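You operate a simulated robot arm through the tools that you are given. There is no shell and no other tool. Be economical: measure what you need, move in short steps, check, and stop when the job is done.

The job below is to be done with a simulated two-armed robot. You get a single attempt, and the scene is never put back.

JOB
On the top of the small bench, fold the grey cloth in half, so that its two long edges meet.

Only the result counts: the job must be done as asked and must still hold three seconds after the hand-in. Knocking over, shifting, dropping, spilling or breaking anything else fails it. Flat cloth is picked up by pressing the open fingertips on it (5 to 10 N) and closing them slowly along it; thin cloth reads only 2 to 8 mm in the jaws.

ROBOT AND FRAMES
Two 7-joint arms with two-finger parallel grippers on one trunk, on a base that drives. Base frame: it is fixed to the floor where the robot stands at the start and does not move with it; the origin is under the middle of the robot, x ahead of it, y to its left, z up. Lengths are in m, angles in degrees, forces in N, time in s.
The left shoulder is at the start at [0.07, 0.163, 1.045], the right one opposite. With the tool pointing down near the work surface each hand reaches from about 0.4 to 0.88 m from the robot's upright axis, wherever it stands, measured 20 degrees to its own side. Places, roughly: top of the small bench [0.6, 0.7, 0.8]. Payload 3.43 kg a hand.
The tool frame of a hand sits at the grasp point between the pads (the TCP): z along the fingers, y along the line on which they close. The tips reach 0.034 m beyond it. The gripper opens to 0.128 m. The fingers are 0.024 m wide and 0.012 m thick; the gripper's body (0.048 by 0.13 m) begins 0.096 m behind the TCP.
Orientation is told as [roll, pitch, yaw] about the base's x, y, z axes, in that order, counted from this pose: with the fingers straight down and closing along the base's y, the tool's x points along the base's -x, its y along +y and its z along -z.

CONTROLS
- The arms move only by the tool send_rows. It takes "left_targets", "right_targets" or both (then of equal length, played together; a hand with none holds still); each is a list of rows, each a list of 7 numbers: the shift along the base's x, y, z in m, then the turn, a rotation vector about the base's x, y, z in degrees, then the gripper command, from -1 (fully open) to 1 (shut), values between in proportion. In form: [[dx, dy, dz, rx, ry, rz, hand], ...]. A call has 1 to 8 rows; each row shifts and turns the commanded pose from where the row before left it. A row lasts 0.2 s, in which the tool goes at most 0.05 m and 8.6 degrees; a call with a longer step from one row to the next is refused whole, and so is a gripper value outside its range. A pose out of reach is approached as far as the arm can. The call stops where the force on the tool passes 40 N (or 10 N more than at its start, if that is more) or the arm is blocked; 0.2 s more then pass. Each finger travels about 0.153 m/s and halts on what it meets, pressing with about 37 N; the grip force reading is that of the motor and also rises with nothing between the fingers. The clock runs only during rows and for 0.2 s after the last one: add rows that do not move to give the fingers time. The reply holds the time, the measured pose of the TCP, the force on the tool along the base axes, the opening and the grip force, in the units named above and with some noise, with the torque about the TCP (base axes, N m) and any sound that the robot's microphone picked up, and new pictures: "show" is both (left out), scene, wrist or none (wrist: the cameras of the hands that moved).
- Cameras (640 x 400 px; columns grow to the right, rows downward): "scene" is now at [0.1377, -0.0305, 1.2801]; the picture's right is [-0.39, -0.92, 0.00], its down [-0.58, 0.25, -0.77] and it looks along [0.71, -0.30, -0.63] (base axes); focal length 260 px, centre (320, 200). "left" rides on the left gripper at [0.076, 0.011, -0.16] in its tool frame; the picture's right is [-0.15, 0.99, 0.00], its down [-0.88, -0.13, -0.46] and it looks along [-0.45, -0.07, 0.89] (tool axes); focal length 234 px, centre (320, 200). "right" rides on the right gripper at [0.076, -0.011, -0.16] in its tool frame; the picture's right is [0.15, 0.99, 0.00], its down [-0.88, 0.13, -0.46] and it looks along [-0.45, 0.07, 0.89] (tool axes); focal length 234 px, centre (320, 200). There is no depth. A picture from a camera that has moved, and an enlarged one, comes with that camera's place and axes in the base frame and with its lens. The place of the scene camera against the robot may be out by one fixed shift of up to 0.018 m in any direction.
- move_column(by): slides the trunk up (or, below 0, down) by that many m; the arms and the scene camera ride with it, the base frame stays. It gives what a move gives, with no picture.
- drive_base(legs): drives the robot by 1 to 6 legs, each [ahead, left, turn to the left] in m, m and degrees, along the robot's own axes; the way and the turn of a leg run together, so that a leg with both is an arc; at most 1.5 m and 180 degrees a leg. The arms and the cameras ride along, it lands a little off, and it stops where it bumps. It gives what a move gives, and a new picture of the scene camera.
- turn_head(pan, tilt): turns the head with the scene camera to pan (to the left, within 86 degrees either way) and tilt (down, from -29 to 69), counted from straight ahead of the robot. It gives what a move gives, and a new picture of the scene camera.
- enlarge(camera, box): a new picture of the part [left, top, right, bottom] of that camera's present view, enlarged. No time passes.
- close_job(): hands the job in; it is judged then, once.

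Work in short steps. Places have to be worked out from the pictures, the camera data and where the tool is seen: move nearer, look again, correct. Check each grasp and each placing, and mend what went wrong. You have 120 turns and 260 pictures in all, those below and enlarged ones among them. Open the grippers and draw the arms clear of the work before you hand the job in, unless the task says otherwise; then end with one line.

The tools are called after "Call:" as name(argument=value, ...) on one line, values as JSON. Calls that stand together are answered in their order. send_rows: Moves the arms, as the interface text tells. Its arguments: {"type":"object","properties":{"left_targets":{"type":"array","items":{"type":"array","items":{"type":"number"}}},"right_targets":{"type":"array","items":{"type":"array","items":{"type":"number"}}},"show":{"type":"string","enum":["both","scene","wrist","none"]}},"required":[]} The other tools are called the same way: move_column (by) slides the trunk up or down; drive_base (legs) drives the base; turn_head (pan, tilt) turns the head that bears the scene camera; enlarge (camera, box) takes an enlarged picture of a part of a camera's view; close_job () hands the job in.

At the start:

```text
clock: 0.0
left_ee_pos: [0.7232, 0.003, 1.0174]
left_ee_rot: [0.0, -0.1, 0.1]
left_contact_force: [-1.2, -0.3, -1.4]
left_wrist_torque: [0.0, -0.01, 0.01]
left_opening: 0.128
left_grasp_force: 0.1
right_ee_pos: [0.3488, -0.3864, 0.9554]
right_ee_rot: [0.0, 0.1, 0.0]
right_contact_force: [0.7, -1.1, 0.0]
right_wrist_torque: [0.02, -0.04, 0.0]
right_opening: 0.1279
right_grasp_force: 0.0
trunk travel left (down, up): [-0.525, 0.415]
robot x, y, heading: [-0.0011, -0.0019, 0.2]
head pan, tilt: [-23.1, 39.4]
```

scene: 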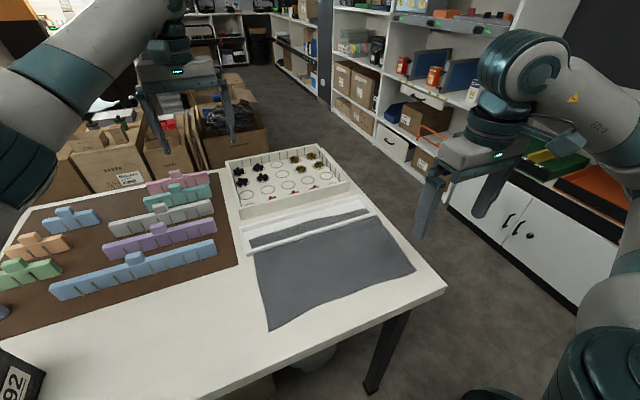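
right: 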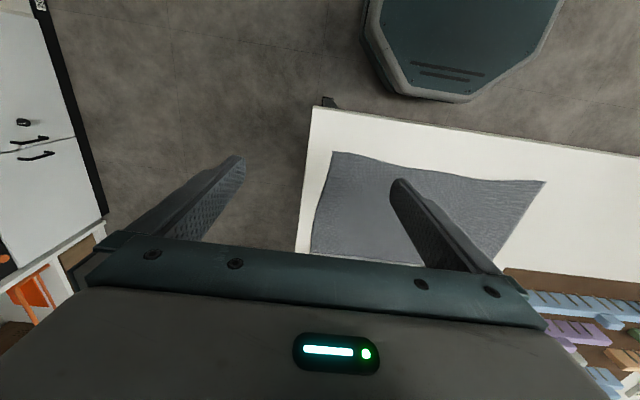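
left: 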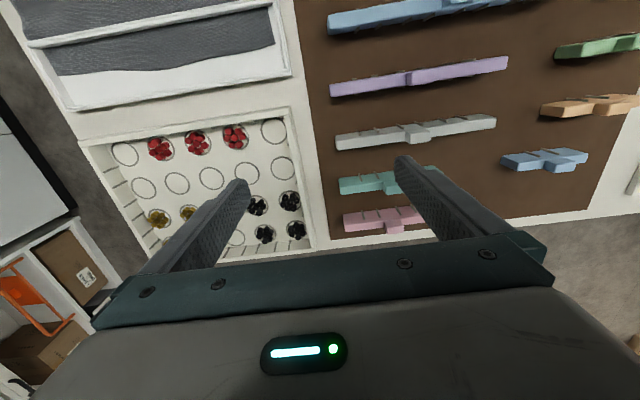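

I see a grey cloth on the table ahead, but the small bench is said to be at about [0.6, 0.7]. I turn the head to the left to look there first.

Call:
turn_head(pan=50, tilt=35)

```text
clock: 1.4
left_ee_pos: [0.7222, 0.0021, 1.0173]
left_ee_rot: [0.0, 0.0, 0.0]
left_contact_force: [0.5, -0.4, -0.6]
left_wrist_torque: [-0.03, 0.03, -0.03]
left_opening: 0.128
left_grasp_force: 0.1
right_ee_pos: [0.3497, -0.3871, 0.9549]
right_ee_rot: [-0.1, 0.0, 0.1]
right_contact_force: [0.4, 1.2, -0.6]
right_wrist_torque: [0.03, 0.01, -0.02]
right_opening: 0.1278
right_grasp_force: 0.0
trunk travel left (down, up): [-0.525, 0.415]
robot x, y, heading: [-0.0018, 0.0024, 0.2]
head pan, tilt: [50.0, 35.0]
camera scene: at [0.1158, 0.0704, 1.2868], right [0.77, -0.64, 0.0], down [-0.37, -0.44, -0.82], along [0.53, 0.63, -0.57], focal length 260 px, centre (320, 200)
```

scene: 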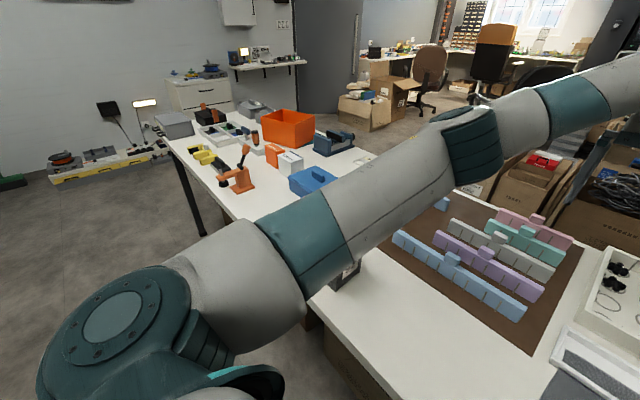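

The left bench is mostly hidden by the left arm. I lift the left hand and swing it to the left to look at that bench top with both cameras.

Call:
send_rows(left_targets=[[0, 0, 0.05, 0, 0, 0, -1], [-0.02, 0.02, 0.04, 0, 0, 0, -1], [-0.03, 0.04, 0, 0, 0, 0, -1], [-0.03, 0.04, 0, 0, 0, 0, -1], [-0.03, 0.04, 0, 0, 0, 0, -1], [-0.03, 0.04, 0, 0, 0, 0, -1], [-0.02, 0.045, 0, 0, 0, 0, -1], [-0.02, 0.045, 0, 0, 0, 0, -1]], show="none")

Call:
send_rows(left_targets=[[0, 0.05, 0, 0, 0, 0, -1], [0, 0.05, 0, 0, 0, 0, -1], [0, 0.05, 0, 0, 0, 0, -1], [0, 0.05, 0, 0, 0, 0, -1], [0, 0, 0, 0, 0, 0, -1]], show="both")

```text
clock: 3.2
left_ee_pos: [0.5416, 0.2757, 1.1079]
left_ee_rot: [0.0, -0.1, -0.1]
left_contact_force: [0.1, 0.0, -0.6]
left_wrist_torque: [-0.02, 0.01, 0.02]
left_opening: 0.1279
left_grasp_force: 0.0
right_ee_pos: [0.3494, -0.3852, 0.9566]
right_ee_rot: [-0.1, -0.1, 0.0]
right_contact_force: [-0.7, -0.5, -0.8]
right_wrist_torque: [-0.03, -0.03, 0.0]
right_opening: 0.128
right_grasp_force: 0.1
trunk travel left (down, up): [-0.525, 0.415]
robot x, y, heading: [0.0033, 0.0034, -0.1]
head pan, tilt: [50.0, 35.0]
```

```text
clock: 4.5
left_ee_pos: [0.5419, 0.4723, 1.1065]
left_ee_rot: [0.1, 0.0, -0.1]
left_contact_force: [-0.5, -1.2, 0.4]
left_wrist_torque: [0.01, 0.0, 0.02]
left_opening: 0.1278
left_grasp_force: 0.0
right_ee_pos: [0.3494, -0.3874, 0.9544]
right_ee_rot: [0.1, 0.0, 0.0]
right_contact_force: [-0.6, -0.1, -0.3]
right_wrist_torque: [0.03, 0.02, -0.03]
right_opening: 0.1281
right_grasp_force: 0.0
trunk travel left (down, up): [-0.525, 0.415]
robot x, y, heading: [-0.0008, -0.0004, 0.0]
head pan, tilt: [50.0, 35.0]
camera scene: at [0.1161, 0.0694, 1.2868], right [0.77, -0.64, 0.0], down [-0.37, -0.44, -0.82], along [0.53, 0.63, -0.57], focal length 260 px, centre (320, 200)
camera left: at [0.4649, 0.4832, 1.2665], right [0.15, 0.99, 0.0], down [0.88, -0.13, 0.46], along [0.45, -0.07, -0.89], focal length 234 px, centre (320, 200)
```

scene: 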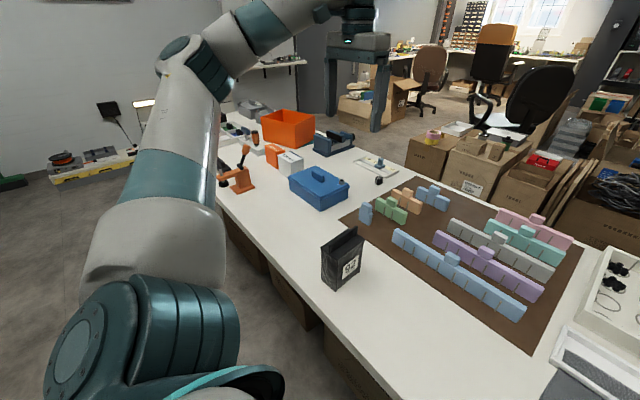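
left: 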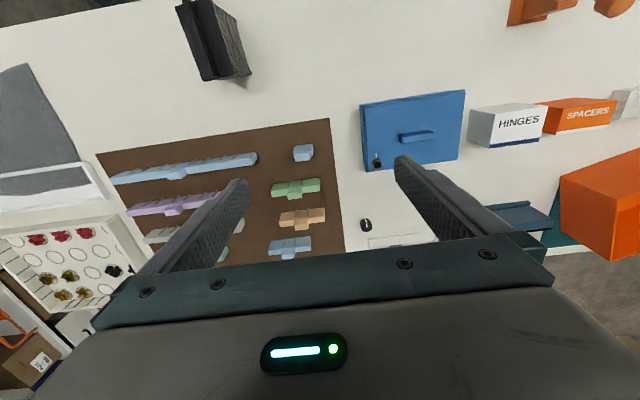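

It is one long bench, and the cloth lies at its right-hand end. I turn the head back to the cloth and enlarge that part.

Call:
turn_head(pan=-15, tilt=55)

Call:
enlarge(camera="scene", box=[200, 60, 520, 260])

Call:
enlarge(camera="right", box=[280, 80, 600, 280])

```text
clock: 5.8
left_ee_pos: [0.54, 0.4716, 1.1066]
left_ee_rot: [-0.1, 0.0, 0.0]
left_contact_force: [-0.1, 0.5, 1.1]
left_wrist_torque: [0.02, 0.01, 0.0]
left_opening: 0.1277
left_grasp_force: 0.1
right_ee_pos: [0.35, -0.3856, 0.9544]
right_ee_rot: [0.0, 0.0, 0.0]
right_contact_force: [0.7, -0.6, -0.3]
right_wrist_torque: [-0.02, -0.01, -0.01]
right_opening: 0.1279
right_grasp_force: 0.0
trunk travel left (down, up): [-0.525, 0.415]
robot x, y, heading: [0.0001, 0.0012, -0.2]
head pan, tilt: [-15.0, 55.0]
camera scene: at [0.1287, -0.0155, 1.2586], right [-0.26, -0.97, 0.0], down [-0.79, 0.21, -0.57], along [0.55, -0.15, -0.82], focal length 260 px, centre (320, 200)
```

scene: 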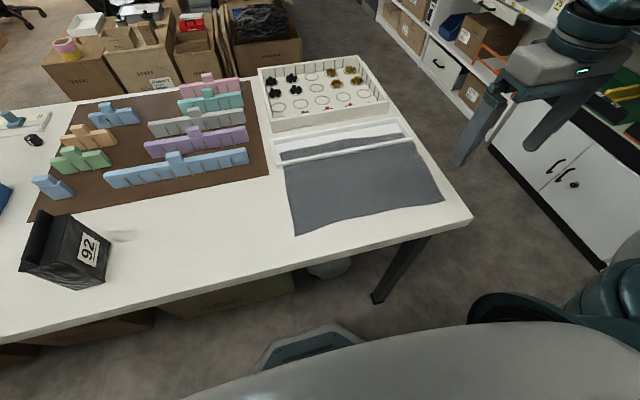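

```text
2.00 times, centred on (360, 160) of scene
camera zoom: at [0.1287, -0.0155, 1.2586], right [-0.26, -0.97, 0.0], down [-0.79, 0.21, -0.57], along [0.55, -0.15, -0.82], focal length 521 px, centre (240, 280)
```

zoom: 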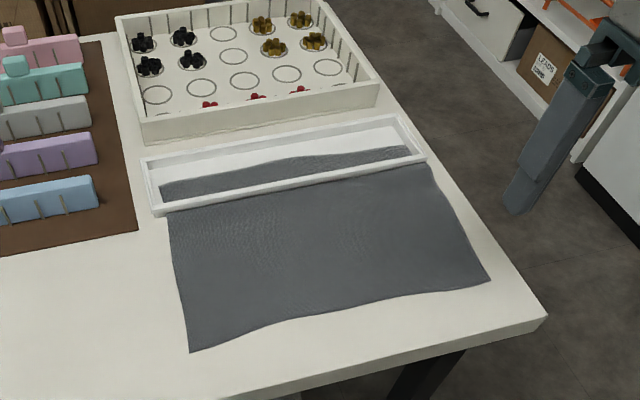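

```text
2.00 times, centred on (440, 180) of right
camera zoom: at [0.2741, -0.3971, 1.1168], right [-0.15, 0.99, 0.0], down [0.88, 0.13, 0.46], along [0.45, 0.07, -0.89], focal length 468 px, centre (80, 240)
```

zoom: 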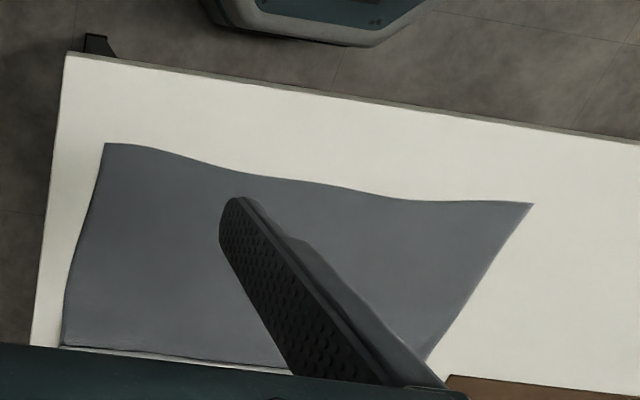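

A white frame or tray seems to lie across the far strip of the cloth. I bring the right hand over the cloth to see whether the cloth is under or over its bar.

Call:
send_rows(right_targets=[[0, 0.0, 0.04, 0, 0, 0, -1], [0.03, 0.03, 0.02, 0, 0, 0, -1], [0.03, 0.03, 0, 0, 0, 0, -1], [0.03, 0.03, 0, 0, 0, 0, -1], [0.03, 0.03, 0, 0, 0, 0, -1], [0.02, 0.04, 0, 0, 0, 0, -1], [0, 0, 0, 0, 0, 0, -1]], show="wrist")

Call:
enlarge(camera="right", box=[160, 40, 480, 240])

```text
clock: 7.4
left_ee_pos: [0.5405, 0.4721, 1.1076]
left_ee_rot: [0.1, 0.0, 0.0]
left_contact_force: [0.4, -0.1, 0.0]
left_wrist_torque: [0.03, 0.0, -0.01]
left_opening: 0.1281
left_grasp_force: 0.0
right_ee_pos: [0.4899, -0.2274, 1.0134]
right_ee_rot: [0.1, -0.1, -0.1]
right_contact_force: [-0.2, -0.7, 0.1]
right_wrist_torque: [0.0, 0.03, 0.01]
right_opening: 0.1279
right_grasp_force: 0.0
trunk travel left (down, up): [-0.525, 0.415]
robot x, y, heading: [-0.0005, -0.0004, -0.0]
head pan, tilt: [-15.0, 55.0]
camera right: at [0.4147, -0.2381, 1.1746], right [-0.15, 0.99, 0.0], down [0.88, 0.13, 0.46], along [0.45, 0.07, -0.89], focal length 234 px, centre (320, 200)
```

right: 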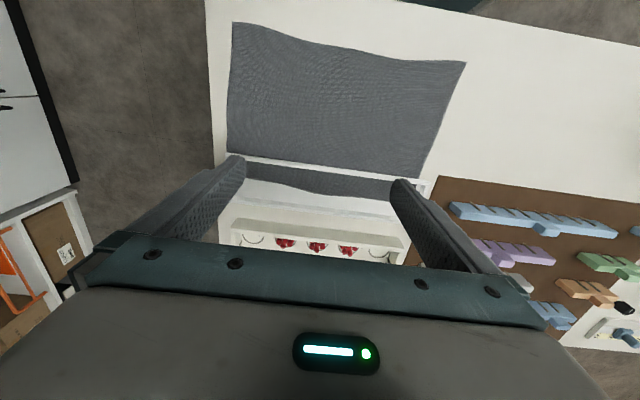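

```text
2.00 times, centred on (320, 140) of right
camera zoom: at [0.4147, -0.2381, 1.1746], right [-0.15, 0.99, 0.0], down [0.88, 0.13, 0.46], along [0.45, 0.07, -0.89], focal length 468 px, centre (320, 320)
```

zoom: 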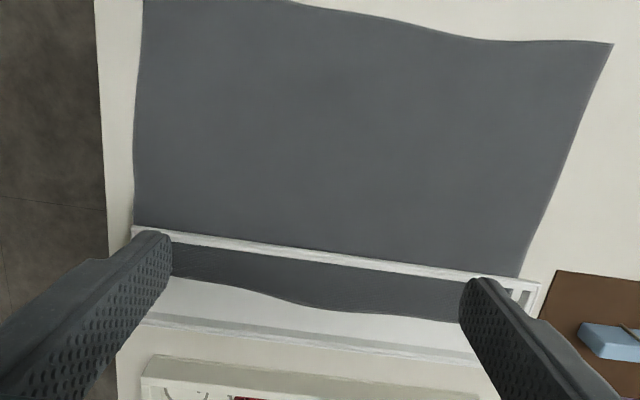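

Call:
enlarge(camera="scene", box=[265, 120, 345, 170])

Call:
enlarge(camera="scene", box=[345, 110, 425, 160])

Call:
enlarge(camera="right", box=[350, 120, 450, 220])

```text
8.00 times, centred on (305, 145) of scene
camera zoom: at [0.128, -0.0166, 1.2586], right [-0.26, -0.97, 0.0], down [-0.79, 0.21, -0.57], along [0.55, -0.15, -0.82], focal length 2083 px, centre (440, 640)
```

zoom: 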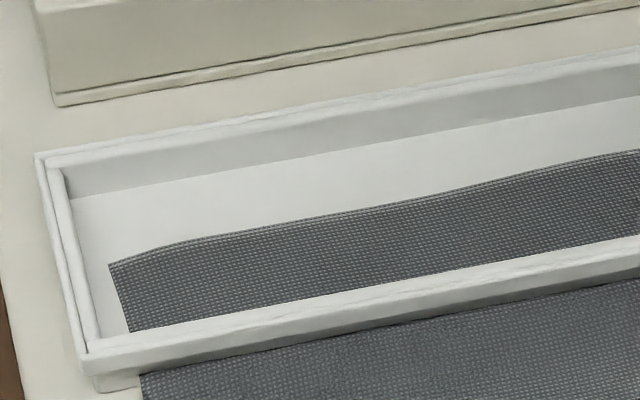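

```text
8.00 times, centred on (385, 135) of scene
camera zoom: at [0.128, -0.0166, 1.2586], right [-0.26, -0.97, 0.0], down [-0.79, 0.21, -0.57], along [0.55, -0.15, -0.82], focal length 2083 px, centre (-200, 720)
```

zoom: 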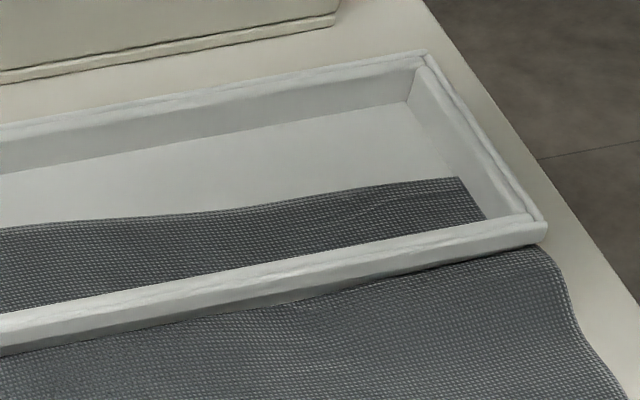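

```text
4.00 times, centred on (400, 170) of right
camera zoom: at [0.4147, -0.2381, 1.1746], right [-0.15, 0.99, 0.0], down [0.88, 0.13, 0.46], along [0.45, 0.07, -0.89], focal length 937 px, centre (0, 320)
```

zoom: 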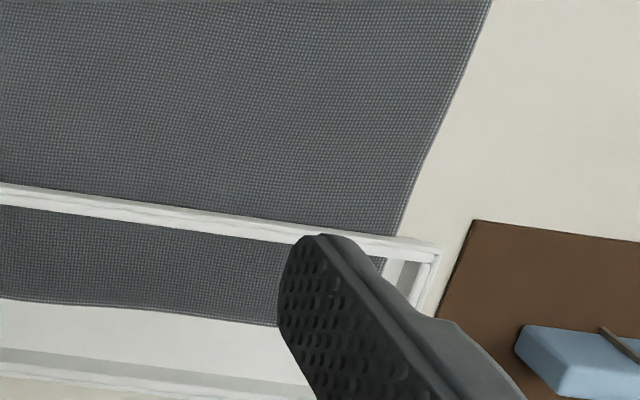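

The cloth (about 0.32 m along y, 0.23 m along x, near edge at x≈0.355) goes under the tray's near wall by about 4–5 cm, so I will draw it out towards the robot before folding. To give both hands good reach I drive back 0.15 m and right 0.2 m.

Call:
drive_base(legs=[[-0.15, 0, 0], [0, -0.2, 0]])

```text
clock: 10.0
left_ee_pos: [0.3874, 0.2752, 1.1073]
left_ee_rot: [0.0, 0.0, 0.2]
left_contact_force: [0.9, 0.1, 0.7]
left_wrist_torque: [0.03, 0.06, 0.0]
left_opening: 0.1282
left_grasp_force: 0.1
right_ee_pos: [0.3402, -0.4244, 1.0138]
right_ee_rot: [0.1, 0.0, 0.2]
right_contact_force: [0.5, -0.2, -0.4]
right_wrist_torque: [0.03, 0.01, 0.02]
right_opening: 0.1279
right_grasp_force: 0.0
trunk travel left (down, up): [-0.525, 0.415]
robot x, y, heading: [-0.1497, -0.2015, 0.4]
head pan, tilt: [-15.0, 55.0]
camera scene: at [-0.0225, -0.2143, 1.2585], right [-0.26, -0.97, 0.0], down [-0.79, 0.21, -0.57], along [0.55, -0.15, -0.82], focal length 260 px, centre (320, 200)
```

scene: 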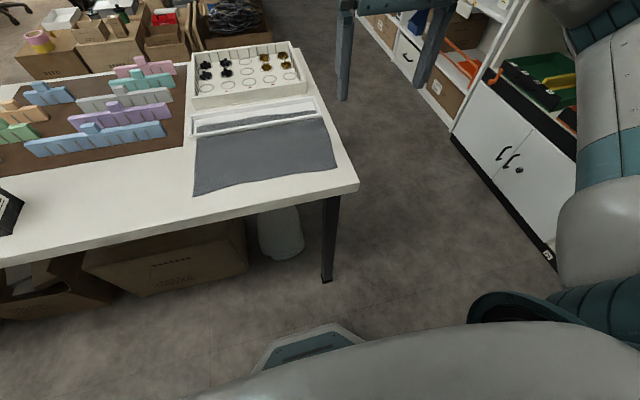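

I face the head ahead and bring both hands above the near corners of the cloth, still high.

Call:
turn_head(pan=0, tilt=45)

Call:
send_rows(left_targets=[[0, -0.05, 0, 0, 0, 0, -1], [0, -0.05, 0, 0, 0, 0, -1], [0, -0.05, 0, 0, 0, 0, -1], [0, -0.05, 0, 0, 0, 0, -1], [0, -0.05, 0, 0, 0, 0, -1], [0, -0.05, 0, 0, 0, 0, -1], [-0.02, -0.035, -0.02, 0, 0, 0, -1], [0, 0, -0.04, 0, 0, 0, -1]], right_targets=[[0, 0, 0, 0, 0, 0, -1], [0, 0, 0, 0, 0, 0, -1], [0, 0, 0, 0, 0, 0, -1], [0, 0, 0, 0, 0, 0, -1], [0, 0, 0, 0, 0, 0, -1], [0.01, 0.04, 0, 0, 0, 0, -1], [0.017, 0.043, 0, 0, 0, 0, -1], [0, 0, 0, 0, 0, 0, -1]], show="both")

```text
clock: 10.8
left_ee_pos: [0.3876, 0.2755, 1.1063]
left_ee_rot: [0.0, -0.1, 0.2]
left_contact_force: [-0.1, 0.5, 0.8]
left_wrist_torque: [0.01, 0.04, 0.02]
left_opening: 0.1281
left_grasp_force: 0.0
right_ee_pos: [0.3398, -0.4235, 1.013]
right_ee_rot: [0.0, 0.1, 0.3]
right_contact_force: [-0.2, 0.8, 0.0]
right_wrist_torque: [0.02, 0.0, -0.05]
right_opening: 0.1281
right_grasp_force: 0.0
trunk travel left (down, up): [-0.525, 0.415]
robot x, y, heading: [-0.1463, -0.1956, 0.2]
head pan, tilt: [0.0, 45.0]
camera scene: at [-0.0108, -0.1948, 1.2719], right [0.0, -1.0, 0.0], down [-0.71, 0.0, -0.71], along [0.71, 0.0, -0.71], focal length 260 px, centre (320, 200)
```

scene: 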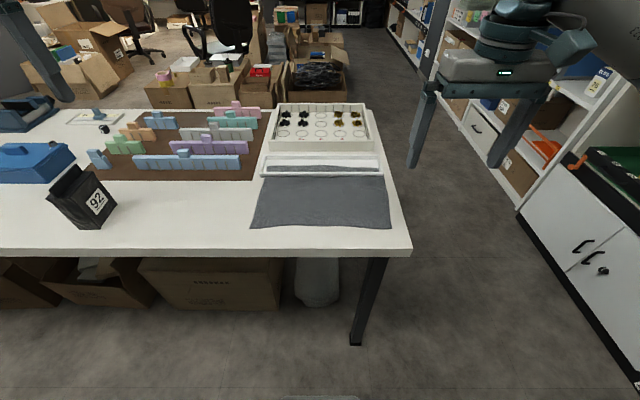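

```text
clock: 12.6
left_ee_pos: [0.3698, -0.061, 1.0458]
left_ee_rot: [0.0, 0.0, 0.1]
left_contact_force: [-0.5, 0.4, 0.0]
left_wrist_torque: [0.0, -0.02, 0.08]
left_opening: 0.1279
left_grasp_force: 0.2
right_ee_pos: [0.3672, -0.3412, 1.0133]
right_ee_rot: [0.0, 0.0, 0.1]
right_contact_force: [-0.1, 0.0, 0.4]
right_wrist_torque: [0.0, 0.01, 0.02]
right_opening: 0.1278
right_grasp_force: 0.0
trunk travel left (down, up): [-0.525, 0.415]
robot x, y, heading: [-0.1499, -0.1987, -0.2]
head pan, tilt: [0.0, 45.0]
camera scene: at [-0.0101, -0.195, 1.2719], right [0.0, -1.0, 0.0], down [-0.71, 0.0, -0.71], along [0.71, 0.0, -0.71], focal length 260 px, centre (320, 200)
camera right: at [0.2918, -0.3522, 1.1734], right [-0.15, 0.99, 0.0], down [0.88, 0.13, 0.46], along [0.45, 0.07, -0.89], focal length 234 px, centre (320, 200)
camera left: at [0.2934, -0.0492, 1.2043], right [0.14, 0.99, 0.0], down [0.88, -0.13, 0.46], along [0.45, -0.07, -0.89], focal length 234 px, centre (320, 200)
```

scene: 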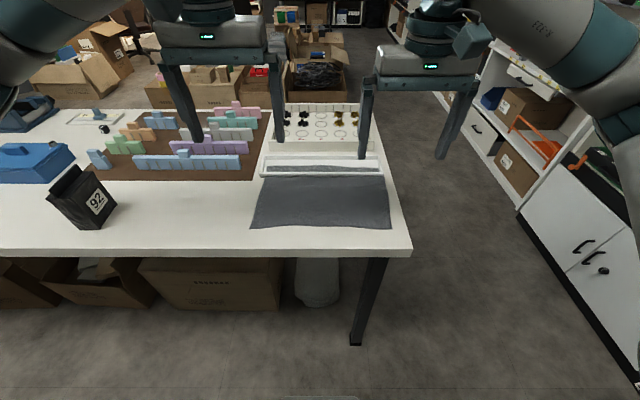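
right: 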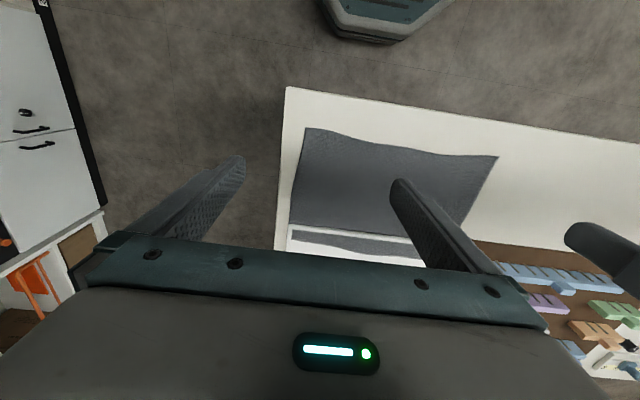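
left: 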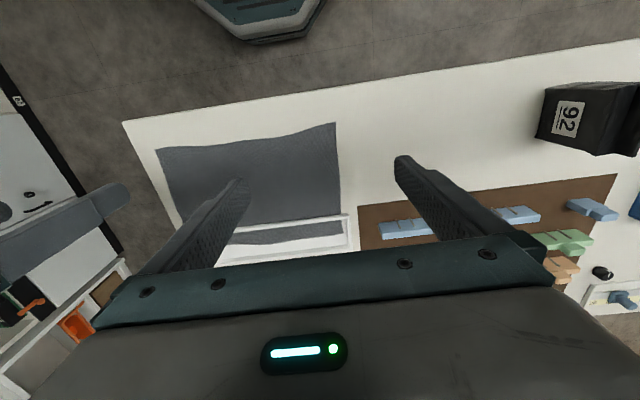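

The corners come out at about [0.358, -0.355] and [0.358, -0.042]. I lower both hands to just above the cloth, set about 2.5 cm in from the corners with jaws at 4 cm.

Call:
send_rows(left_targets=[[0, -0.006, -0.04, 0, 0, 0, 0.375], [0, 0, -0.04, 0, 0, 0, 0.375], [0, 0, -0.04, 0, 0, 0, 0.375], [0, 0, -0.04, 0, 0, 0, 0.375], [0, 0, -0.026, 0, 0, 0, 0.375], [0, 0, 0, 0, 0, 0, 0.375]], right_targets=[[0.003, 0.011, -0.03, 0, 0, 0, 0.375], [0, 0, -0.03, 0, 0, 0, 0.375], [0, 0, -0.03, 0, 0, 0, 0.375], [0, 0, -0.04, 0, 0, 0, 0.375], [0, 0, -0.023, 0, 0, 0, 0.375], [0, 0, 0, 0, 0, 0, 0.375]], show="both")

```text
clock: 13.9
left_ee_pos: [0.3686, -0.0654, 0.8613]
left_ee_rot: [0.0, -0.1, 0.0]
left_contact_force: [-0.5, -1.1, -0.2]
left_wrist_torque: [0.03, -0.02, -0.05]
left_opening: 0.0401
left_grasp_force: 0.0
right_ee_pos: [0.3689, -0.3306, 0.8594]
right_ee_rot: [-0.1, 0.0, 0.2]
right_contact_force: [-0.3, -0.7, 0.4]
right_wrist_torque: [-0.02, -0.05, 0.01]
right_opening: 0.0398
right_grasp_force: 0.0
trunk travel left (down, up): [-0.525, 0.415]
robot x, y, heading: [-0.1484, -0.1972, 0.0]
head pan, tilt: [0.0, 45.0]
camera scene: at [-0.0109, -0.1952, 1.272], right [0.0, -1.0, 0.0], down [-0.71, 0.0, -0.71], along [0.71, 0.0, -0.71], focal length 260 px, centre (320, 200)
camera right: at [0.2936, -0.3407, 1.0217], right [-0.15, 0.99, 0.0], down [0.88, 0.13, 0.46], along [0.45, 0.07, -0.89], focal length 234 px, centre (320, 200)
camera left: at [0.2928, -0.0546, 1.0202], right [0.14, 0.99, 0.0], down [0.88, -0.13, 0.46], along [0.45, -0.07, -0.89], focal length 234 px, centre (320, 200)
```

scene: 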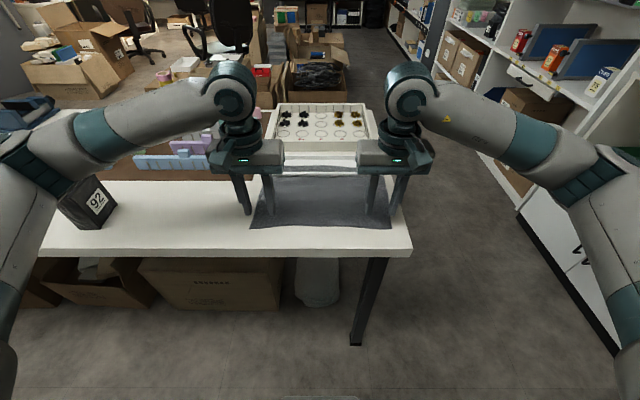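
right: 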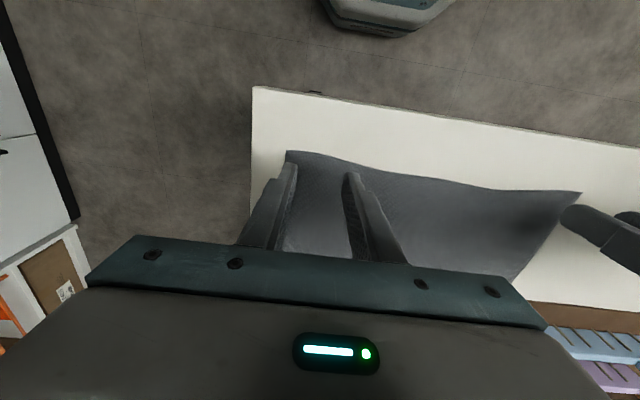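
left: 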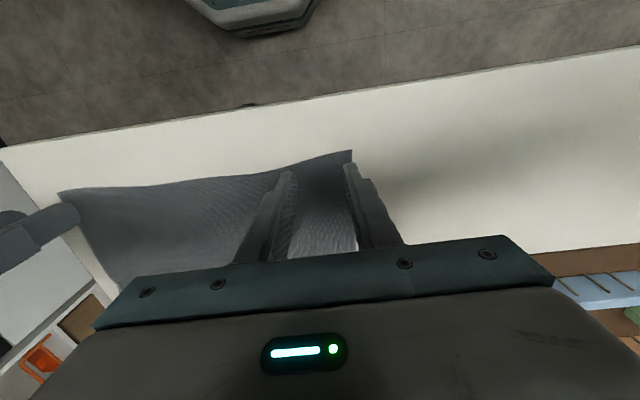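

Right fingers are well over the cloth corner; the left outer finger is right at the side edge, so I shift the left hand 1.5 cm inwards and lower both close to contact.

Call:
send_rows(left_targets=[[0.002, -0.015, 0, 0, 0, 0, 0.375], [0, 0, -0.01, 0, 0, 0, 0.375], [0, 0, -0.007, 0, 0, 0, 0.375], [0, 0, -0.003, 0, 0, 0, 0.375], [0, 0, -0.003, 0, 0, 0, 0.375], [0, 0, 0, 0, 0, 0, 0.375]], right_targets=[[0.002, 0, 0, 0, 0, 0, 0.375], [0, 0, -0.01, 0, 0, 0, 0.375], [0, 0, -0.006, 0, 0, 0, 0.375], [0, 0, -0.003, 0, 0, 0, 0.375], [0, 0, -0.003, 0, 0, 0, 0.375], [0, 0, 0, 0, 0, 0, 0.375]], show="wrist")

```text
clock: 15.3
left_ee_pos: [0.3701, -0.0801, 0.8374]
left_ee_rot: [0.0, 0.1, 0.2]
left_contact_force: [0.0, -0.5, 0.0]
left_wrist_torque: [0.01, 0.03, 0.02]
left_opening: 0.0402
left_grasp_force: 0.2
right_ee_pos: [0.3726, -0.3293, 0.839]
right_ee_rot: [0.1, 0.0, 0.1]
right_contact_force: [1.3, 0.3, -0.7]
right_wrist_torque: [0.02, -0.03, -0.02]
right_opening: 0.0399
right_grasp_force: 0.1
trunk travel left (down, up): [-0.525, 0.415]
robot x, y, heading: [-0.1486, -0.1996, 0.1]
head pan, tilt: [0.0, 45.0]
camera right: at [0.2966, -0.34, 1.0], right [-0.15, 0.99, 0.0], down [0.88, 0.13, 0.46], along [0.45, 0.07, -0.89], focal length 234 px, centre (320, 200)
camera left: at [0.2944, -0.0692, 0.9972], right [0.14, 0.99, 0.0], down [0.88, -0.13, 0.46], along [0.45, -0.07, -0.89], focal length 234 px, centre (320, 200)
```

right: 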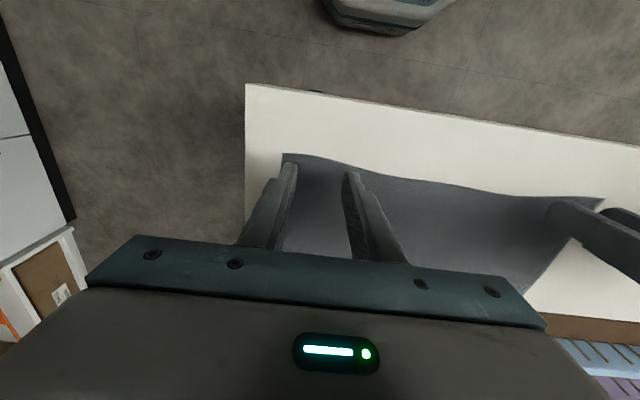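
left: 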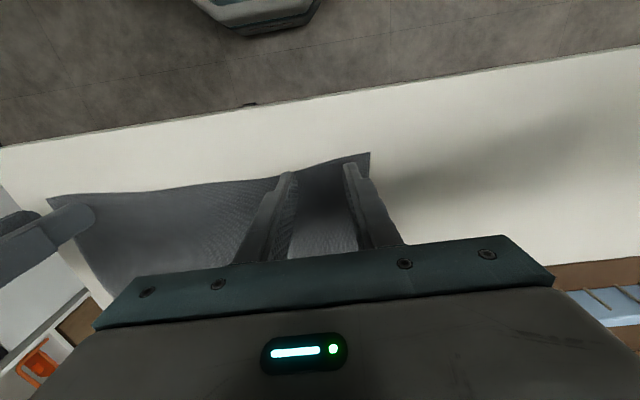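

Still no contact (left z 0.837, right 0.839). I press down in 2 mm steps.

Call:
send_rows(left_targets=[[0, 0, -0.002, 0, 0, 0, 0.375], [0, 0, -0.002, 0, 0, 0, 0.375], [0, 0, -0.001, 0, 0, 0, 0.375], [0, 0, 0, 0, 0, 0, 0.375]], right_targets=[[0, 0, -0.002, 0, 0, 0, 0.375], [0, 0, -0.002, 0, 0, 0, 0.375], [0, 0, -0.002, 0, 0, 0, 0.375], [0, 0, 0, 0, 0, 0, 0.375]], show="none")

```text
clock: 16.4
left_ee_pos: [0.3698, -0.0815, 0.8331]
left_ee_rot: [-0.1, 0.0, 0.2]
left_contact_force: [0.2, 0.4, -1.1]
left_wrist_torque: [0.0, 0.0, 0.02]
left_opening: 0.04
left_grasp_force: 0.1
right_ee_pos: [0.3714, -0.3302, 0.8335]
right_ee_rot: [0.0, 0.1, 0.2]
right_contact_force: [-0.4, 0.1, 0.0]
right_wrist_torque: [0.01, -0.02, -0.03]
right_opening: 0.04
right_grasp_force: 0.0
trunk travel left (down, up): [-0.525, 0.415]
robot x, y, heading: [-0.1528, -0.1992, -0.0]
head pan, tilt: [0.0, 45.0]
```

Call:
send_rows(left_targets=[[0, 0, -0.002, 0, 0, 0, 0.375], [0, 0, -0.002, 0, 0, 0, 0.375], [0, 0, 0, 0, 0, 0, 0.375]], right_targets=[[0, 0, -0.002, 0, 0, 0, 0.375], [0, 0, -0.002, 0, 0, 0, 0.375], [0, 0, 0, 0, 0, 0, 0.375]], show="none")

```text
clock: 17.1
left_ee_pos: [0.3689, -0.0792, 0.8286]
left_ee_rot: [0.0, -0.1, 0.0]
left_contact_force: [0.3, 0.7, 0.5]
left_wrist_torque: [0.0, 0.03, 0.01]
left_opening: 0.0398
left_grasp_force: 0.0
right_ee_pos: [0.3728, -0.3298, 0.8297]
right_ee_rot: [0.0, 0.0, 0.3]
right_contact_force: [0.0, -0.5, 0.0]
right_wrist_torque: [-0.01, 0.02, -0.01]
right_opening: 0.04
right_grasp_force: 0.1
trunk travel left (down, up): [-0.525, 0.415]
robot x, y, heading: [-0.151, -0.2006, 0.2]
head pan, tilt: [0.0, 45.0]
```

Still free; the top is somewhat lower than 0.8. Continuing in 2 mm steps.

Call:
send_rows(left_targets=[[0, 0, -0.002, 0, 0, 0, 0.375], [0, 0, -0.002, 0, 0, 0, 0.375], [0, 0, -0.002, 0, 0, 0, 0.375], [0, 0, 0, 0, 0, 0, 0.375]], right_targets=[[0, 0, -0.002, 0, 0, 0, 0.375], [0, 0, -0.002, 0, 0, 0, 0.375], [0, 0, -0.002, 0, 0, 0, 0.375], [0, 0, 0, 0, 0, 0, 0.375]], show="wrist")

```text
clock: 18.1
left_ee_pos: [0.3706, -0.0802, 0.8221]
left_ee_rot: [0.1, 0.1, 0.3]
left_contact_force: [0.2, -0.1, 0.1]
left_wrist_torque: [0.02, -0.01, -0.03]
left_opening: 0.0399
left_grasp_force: 0.0
right_ee_pos: [0.3713, -0.3309, 0.8221]
right_ee_rot: [0.0, -0.1, 0.2]
right_contact_force: [0.2, 0.6, -0.1]
right_wrist_torque: [-0.01, 0.03, 0.03]
right_opening: 0.0398
right_grasp_force: 0.1
trunk travel left (down, up): [-0.525, 0.415]
robot x, y, heading: [-0.1509, -0.1998, -0.0]
head pan, tilt: [0.0, 45.0]
camera right: at [0.2965, -0.341, 0.9839], right [-0.15, 0.99, 0.0], down [0.88, 0.13, 0.46], along [0.45, 0.07, -0.89], focal length 234 px, centre (320, 200)
camera left: at [0.2944, -0.069, 0.9822], right [0.14, 0.99, 0.0], down [0.88, -0.13, 0.46], along [0.45, -0.07, -0.89], focal length 234 px, centre (320, 200)
```

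right: 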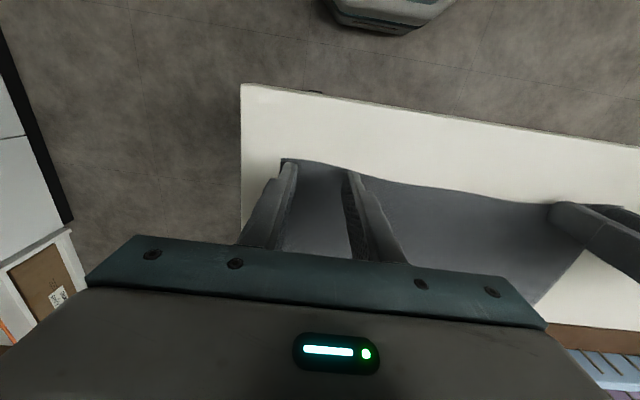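
left: 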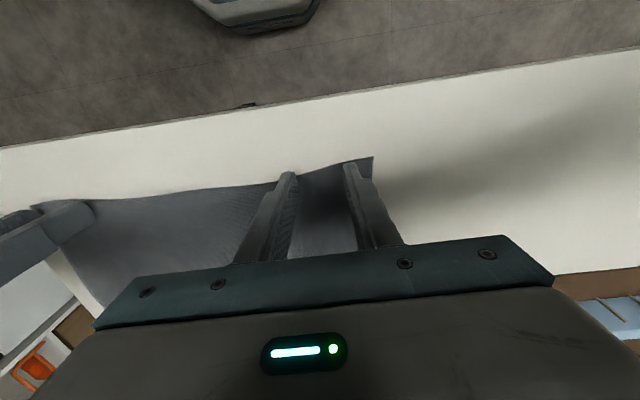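

Fingertips are just about at the cloth's edge; I move 5 mm further onto it and keep lowering.

Call:
send_rows(left_targets=[[0.005, 0, -0.001, 0, 0, 0, 0.375], [0, 0, -0.002, 0, 0, 0, 0.375], [0, 0, -0.002, 0, 0, 0, 0.375], [0, 0, -0.002, 0, 0, 0, 0.375], [0, 0, 0, 0, 0, 0, 0.375]], right_targets=[[0.004, 0, -0.001, 0, 0, 0, 0.375], [0, 0, -0.002, 0, 0, 0, 0.375], [0, 0, -0.002, 0, 0, 0, 0.375], [0, 0, -0.002, 0, 0, 0, 0.375], [0, 0, 0, 0, 0, 0, 0.375]], show="none")

```text
clock: 19.4
left_ee_pos: [0.3739, -0.0794, 0.8158]
left_ee_rot: [0.0, 0.1, 0.2]
left_contact_force: [0.3, -0.1, 1.1]
left_wrist_torque: [0.04, 0.01, 0.01]
left_opening: 0.04
left_grasp_force: 0.1
right_ee_pos: [0.3767, -0.3298, 0.8153]
right_ee_rot: [0.0, 0.0, 0.1]
right_contact_force: [0.2, -0.2, 3.9]
right_wrist_torque: [-0.01, -0.01, 0.0]
right_opening: 0.0398
right_grasp_force: 0.0
trunk travel left (down, up): [-0.525, 0.415]
robot x, y, heading: [-0.151, -0.1971, -0.1]
head pan, tilt: [0.0, 45.0]
```

Contact begins at TCP z≈0.815 (right 3.9 N). I press a little more on both.

Call:
send_rows(left_targets=[[0, 0, -0.001, 0, 0, 0, 0.375], [0, 0, 0, 0, 0, 0, 0.375]], right_targets=[[0, 0, -0.0005, 0, 0, 0, 0.375], [0, 0, 0, 0, 0, 0, 0.375]], show="none")

```text
clock: 19.9
left_ee_pos: [0.3748, -0.08, 0.816]
left_ee_rot: [0.0, 0.0, 0.2]
left_contact_force: [1.0, 1.0, 7.2]
left_wrist_torque: [0.1, -0.08, 0.0]
left_opening: 0.0399
left_grasp_force: 0.2
right_ee_pos: [0.3764, -0.3304, 0.8148]
right_ee_rot: [0.0, -0.1, 0.0]
right_contact_force: [0.8, -1.0, 7.9]
right_wrist_torque: [-0.01, -0.05, -0.02]
right_opening: 0.0401
right_grasp_force: 0.1
trunk travel left (down, up): [-0.525, 0.415]
robot x, y, heading: [-0.1532, -0.1997, 0.2]
head pan, tilt: [0.0, 45.0]
```

Both press with 7–8 N. Now closing slowly over several rows.

Call:
send_rows(left_targets=[[0, 0, 0, 0, 0, 0, 0.47], [0, 0, 0, 0, 0, 0, 0.56], [0, 0, 0, 0, 0, 0, 0.65], [0, 0, 0, 0, 0, 0, 0.74], [0, 0, 0, 0, 0, 0, 0.83], [0, 0, 0, 0, 0, 0, 0.92], [0, 0, 0, 0, 0, 0, 1], [0, 0, 0, 0, 0, 0, 1]], right_targets=[[0, 0, 0, 0, 0, 0, 0.47], [0, 0, 0, 0, 0, 0, 0.56], [0, 0, 0, 0, 0, 0, 0.65], [0, 0, 0, 0, 0, 0, 0.74], [0, 0, 0, 0, 0, 0, 0.83], [0, 0, 0, 0, 0, 0, 0.92], [0, 0, 0, 0, 0, 0, 1], [0, 0, 0, 0, 0, 0, 1]], show="both")

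```text
clock: 21.8
left_ee_pos: [0.374, -0.0799, 0.8153]
left_ee_rot: [0.0, -0.1, 0.2]
left_contact_force: [1.3, 0.3, 10.8]
left_wrist_torque: [0.01, -0.01, -0.02]
left_opening: 0.0002
left_grasp_force: 32.9
right_ee_pos: [0.3762, -0.3298, 0.8139]
right_ee_rot: [-0.1, -0.1, 0.1]
right_contact_force: [0.7, 0.0, 9.0]
right_wrist_torque: [-0.02, -0.04, 0.0]
right_opening: 0.0
right_grasp_force: 33.1
trunk travel left (down, up): [-0.525, 0.415]
robot x, y, heading: [-0.152, -0.1982, 0.0]
head pan, tilt: [0.0, 45.0]
camera scene: at [-0.0125, -0.1951, 1.2722], right [0.0, -1.0, 0.0], down [-0.71, 0.0, -0.71], along [0.71, 0.0, -0.71], focal length 260 px, centre (320, 200)
camera right: at [0.2997, -0.3408, 0.977], right [-0.15, 0.99, 0.0], down [0.88, 0.13, 0.46], along [0.45, 0.07, -0.89], focal length 234 px, centre (320, 200)
camera left: at [0.2978, -0.0692, 0.9749], right [0.14, 0.99, 0.0], down [0.88, -0.13, 0.46], along [0.45, -0.07, -0.89], focal length 234 px, centre (320, 200)
```

scene: 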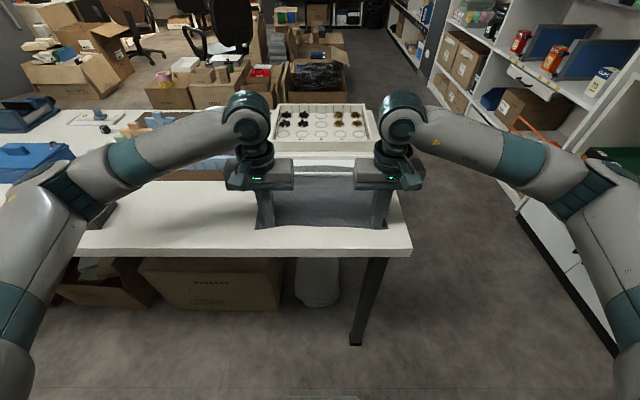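
right: 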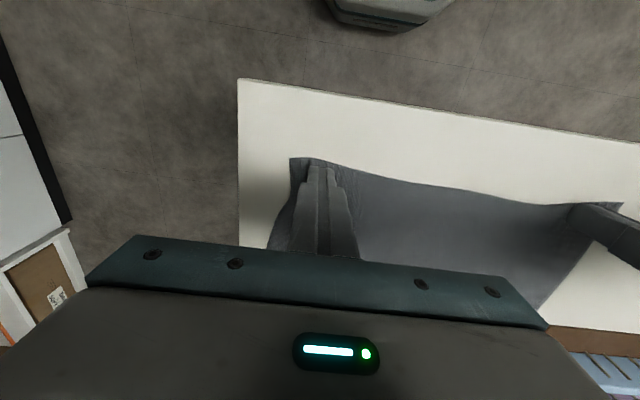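
left: 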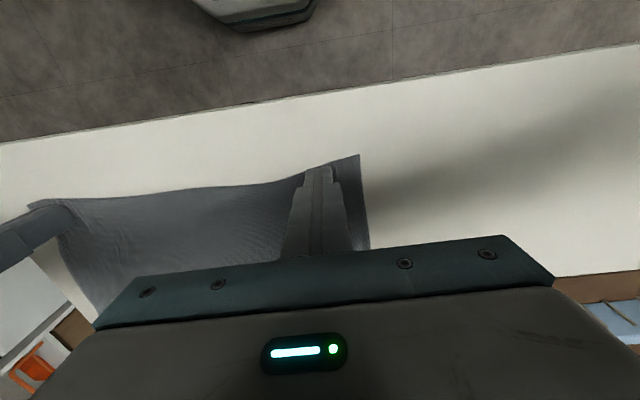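

The jaws read 0.000, so nothing was caught. I lift slightly, open to 5 cm, a bit further inward and press again with a bit more force.

Call:
send_rows(left_targets=[[0, 0, 0.008, 0, 0, 0, 1], [0, -0.005, 0, 0, 0, 0, 0.2], [0, 0, 0, 0, 0, 0, 0.2], [0, 0, -0.006, 0, 0, 0, 0.2], [0, 0, -0.0025, 0, 0, 0, 0.2], [0, 0, 0, 0, 0, 0, 0.2]], right_targets=[[0, 0, 0.008, 0, 0, 0, 1], [0, 0.005, 0, 0, 0, 0, 0.2], [0, 0, 0, 0, 0, 0, 0.2], [0, 0, -0.006, 0, 0, 0, 0.2], [0, 0, -0.0025, 0, 0, 0, 0.2], [0, 0, 0, 0, 0, 0, 0.2]], show="wrist")

```text
clock: 23.1
left_ee_pos: [0.3752, -0.0865, 0.8165]
left_ee_rot: [0.0, -0.3, 0.2]
left_contact_force: [2.0, 0.5, 15.9]
left_wrist_torque: [0.15, -0.11, -0.02]
left_opening: 0.0511
left_grasp_force: 0.1
right_ee_pos: [0.3753, -0.324, 0.8154]
right_ee_rot: [0.0, -0.1, 0.2]
right_contact_force: [1.1, 0.0, 4.6]
right_wrist_torque: [0.01, -0.05, -0.02]
right_opening: 0.0509
right_grasp_force: 0.0
trunk travel left (down, up): [-0.525, 0.415]
robot x, y, heading: [-0.1505, -0.1937, -0.1]
head pan, tilt: [0.0, 45.0]
camera right: at [0.2999, -0.3354, 0.9771], right [-0.15, 0.99, 0.0], down [0.88, 0.13, 0.46], along [0.45, 0.07, -0.89], focal length 234 px, centre (320, 200)
camera left: at [0.2982, -0.0741, 0.9747], right [0.14, 0.99, 0.0], down [0.88, -0.13, 0.46], along [0.45, -0.07, -0.89], focal length 234 px, centre (320, 200)
```

right: 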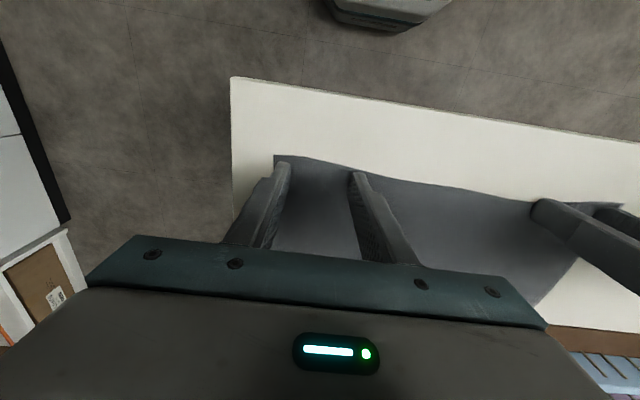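
left: 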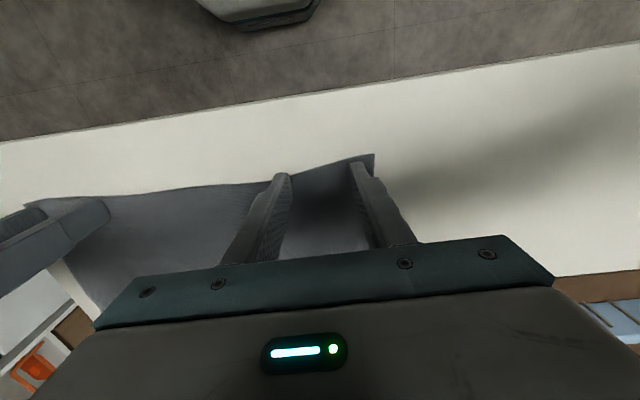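

Left presses 16 N, right 4.6 N; I even them to ~8–9 N while starting a slower close (about 1 cm/s).

Call:
send_rows(left_targets=[[0, 0, 0.0008, 0, 0, 0, 0.2], [0, 0, 0, 0, 0, 0, 0.26], [0, 0, 0, 0, 0, 0, 0.32], [0, 0, 0, 0, 0, 0, 0.38], [0, 0, 0, 0, 0, 0, 0.44], [0, 0, 0, 0, 0, 0, 0.5], [0, 0, 0, 0, 0, 0, 0.55], [0, 0, 0, 0, 0, 0, 0.6]], right_targets=[[0, 0, -0.0008, 0, 0, 0, 0.2], [0, 0, 0, 0, 0, 0, 0.26], [0, 0, 0, 0, 0, 0, 0.32], [0, 0, 0, 0, 0, 0, 0.38], [0, 0, 0, 0, 0, 0, 0.44], [0, 0, 0, 0, 0, 0, 0.5], [0, 0, 0, 0, 0, 0, 0.55], [0, 0, 0, 0, 0, 0, 0.6]], show="wrist")

```text
clock: 24.9
left_ee_pos: [0.374, -0.0831, 0.816]
left_ee_rot: [0.0, -0.1, 0.2]
left_contact_force: [0.4, 0.4, 7.6]
left_wrist_torque: [-0.01, -0.01, -0.03]
left_opening: 0.0243
left_grasp_force: 0.0
right_ee_pos: [0.3748, -0.3243, 0.8157]
right_ee_rot: [0.1, -0.1, 0.0]
right_contact_force: [0.0, 0.9, 18.1]
right_wrist_torque: [0.02, 0.0, -0.01]
right_opening: 0.0237
right_grasp_force: 0.1
trunk travel left (down, up): [-0.525, 0.415]
robot x, y, heading: [-0.1496, -0.1942, 0.3]
head pan, tilt: [0.0, 45.0]
camera right: at [0.299, -0.3352, 0.9768], right [-0.15, 0.99, 0.0], down [0.88, 0.13, 0.46], along [0.45, 0.07, -0.89], focal length 234 px, centre (320, 200)
camera left: at [0.2974, -0.0738, 0.9749], right [0.14, 0.99, 0.0], down [0.88, -0.13, 0.46], along [0.45, -0.07, -0.89], focal length 234 px, centre (320, 200)
```

right: 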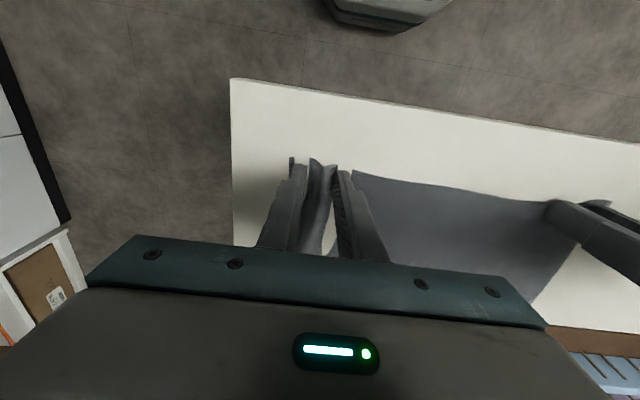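
left: 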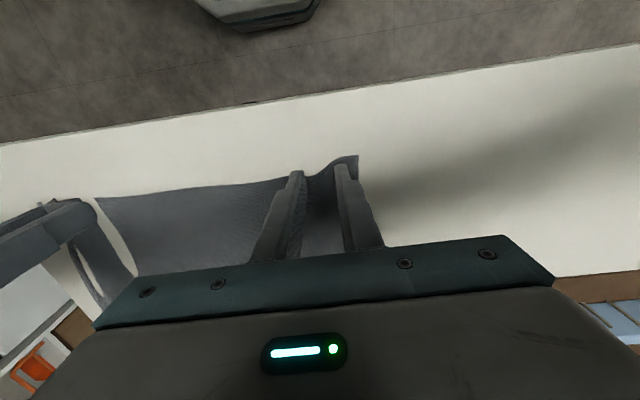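

Cloth is now bunching up between the fingers on both hands. I continue closing, easing the right hand's pressure slightly.

Call:
send_rows(left_targets=[[0, 0, 0, 0, 0, 0, 0.65], [0, 0, 0, 0, 0, 0, 0.7], [0, 0, 0, 0, 0, 0, 0.76], [0, 0, 0, 0, 0, 0, 0.82], [0, 0, 0, 0, 0, 0, 0.88], [0, 0, 0, 0, 0, 0, 0.94], [0, 0, 0, 0, 0, 0, 1], [0, 0, 0, 0, 0, 0, 1]], right_targets=[[0, 0, 0.0005, 0, 0, 0, 0.65], [0, 0, 0, 0, 0, 0, 0.7], [0, 0, 0, 0, 0, 0, 0.76], [0, 0, 0, 0, 0, 0, 0.82], [0, 0, 0, 0, 0, 0, 0.88], [0, 0, 0, 0, 0, 0, 0.94], [0, 0, 0, 0, 0, 0, 1], [0, 0, 0, 0, 0, 0, 1]], show="both")

```text
clock: 26.8
left_ee_pos: [0.3729, -0.0848, 0.8155]
left_ee_rot: [-0.1, -0.1, 0.1]
left_contact_force: [-0.1, 1.3, 9.2]
left_wrist_torque: [0.01, -0.02, 0.0]
left_opening: 0.0
left_grasp_force: 33.1
right_ee_pos: [0.3755, -0.3234, 0.8153]
right_ee_rot: [-0.1, -0.2, 0.3]
right_contact_force: [0.6, 0.5, 12.8]
right_wrist_torque: [-0.01, -0.02, 0.01]
right_opening: 0.0025
right_grasp_force: 36.9
trunk travel left (down, up): [-0.525, 0.415]
robot x, y, heading: [-0.1499, -0.1999, 0.2]
head pan, tilt: [0.0, 45.0]
camera scene: at [-0.0127, -0.1949, 1.2722], right [0.0, -1.0, 0.0], down [-0.71, 0.0, -0.71], along [0.71, 0.0, -0.71], focal length 260 px, centre (320, 200)
camera right: at [0.2993, -0.3351, 0.9769], right [-0.15, 0.99, 0.0], down [0.88, 0.13, 0.46], along [0.45, 0.07, -0.89], focal length 234 px, centre (320, 200)
camera left: at [0.2977, -0.0739, 0.9749], right [0.14, 0.99, 0.0], down [0.88, -0.13, 0.46], along [0.45, -0.07, -0.89], focal length 234 px, centre (320, 200)
```

scene: 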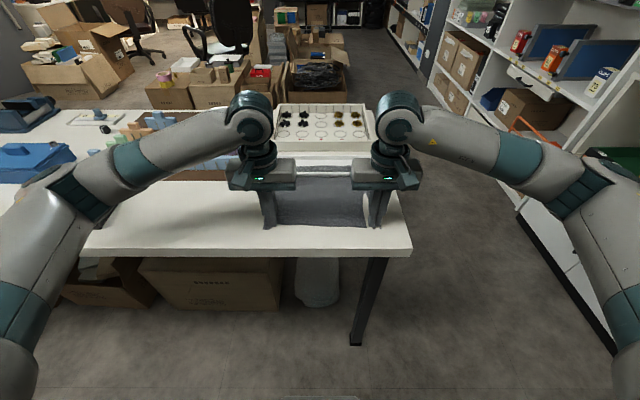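
right: 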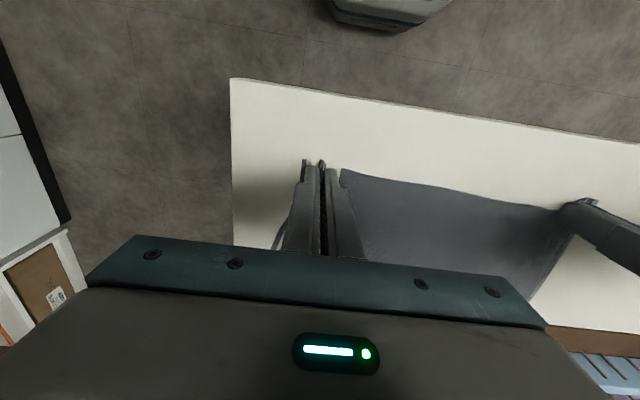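
left: 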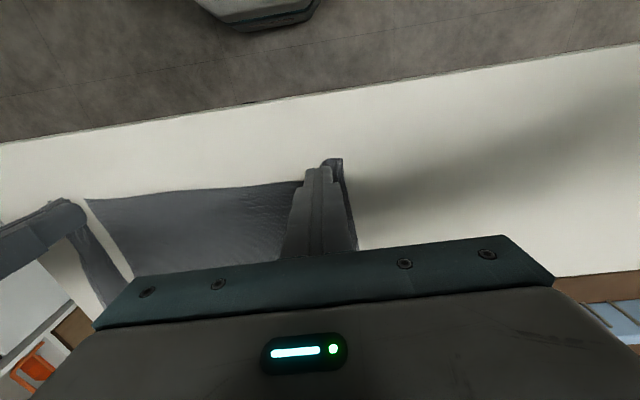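

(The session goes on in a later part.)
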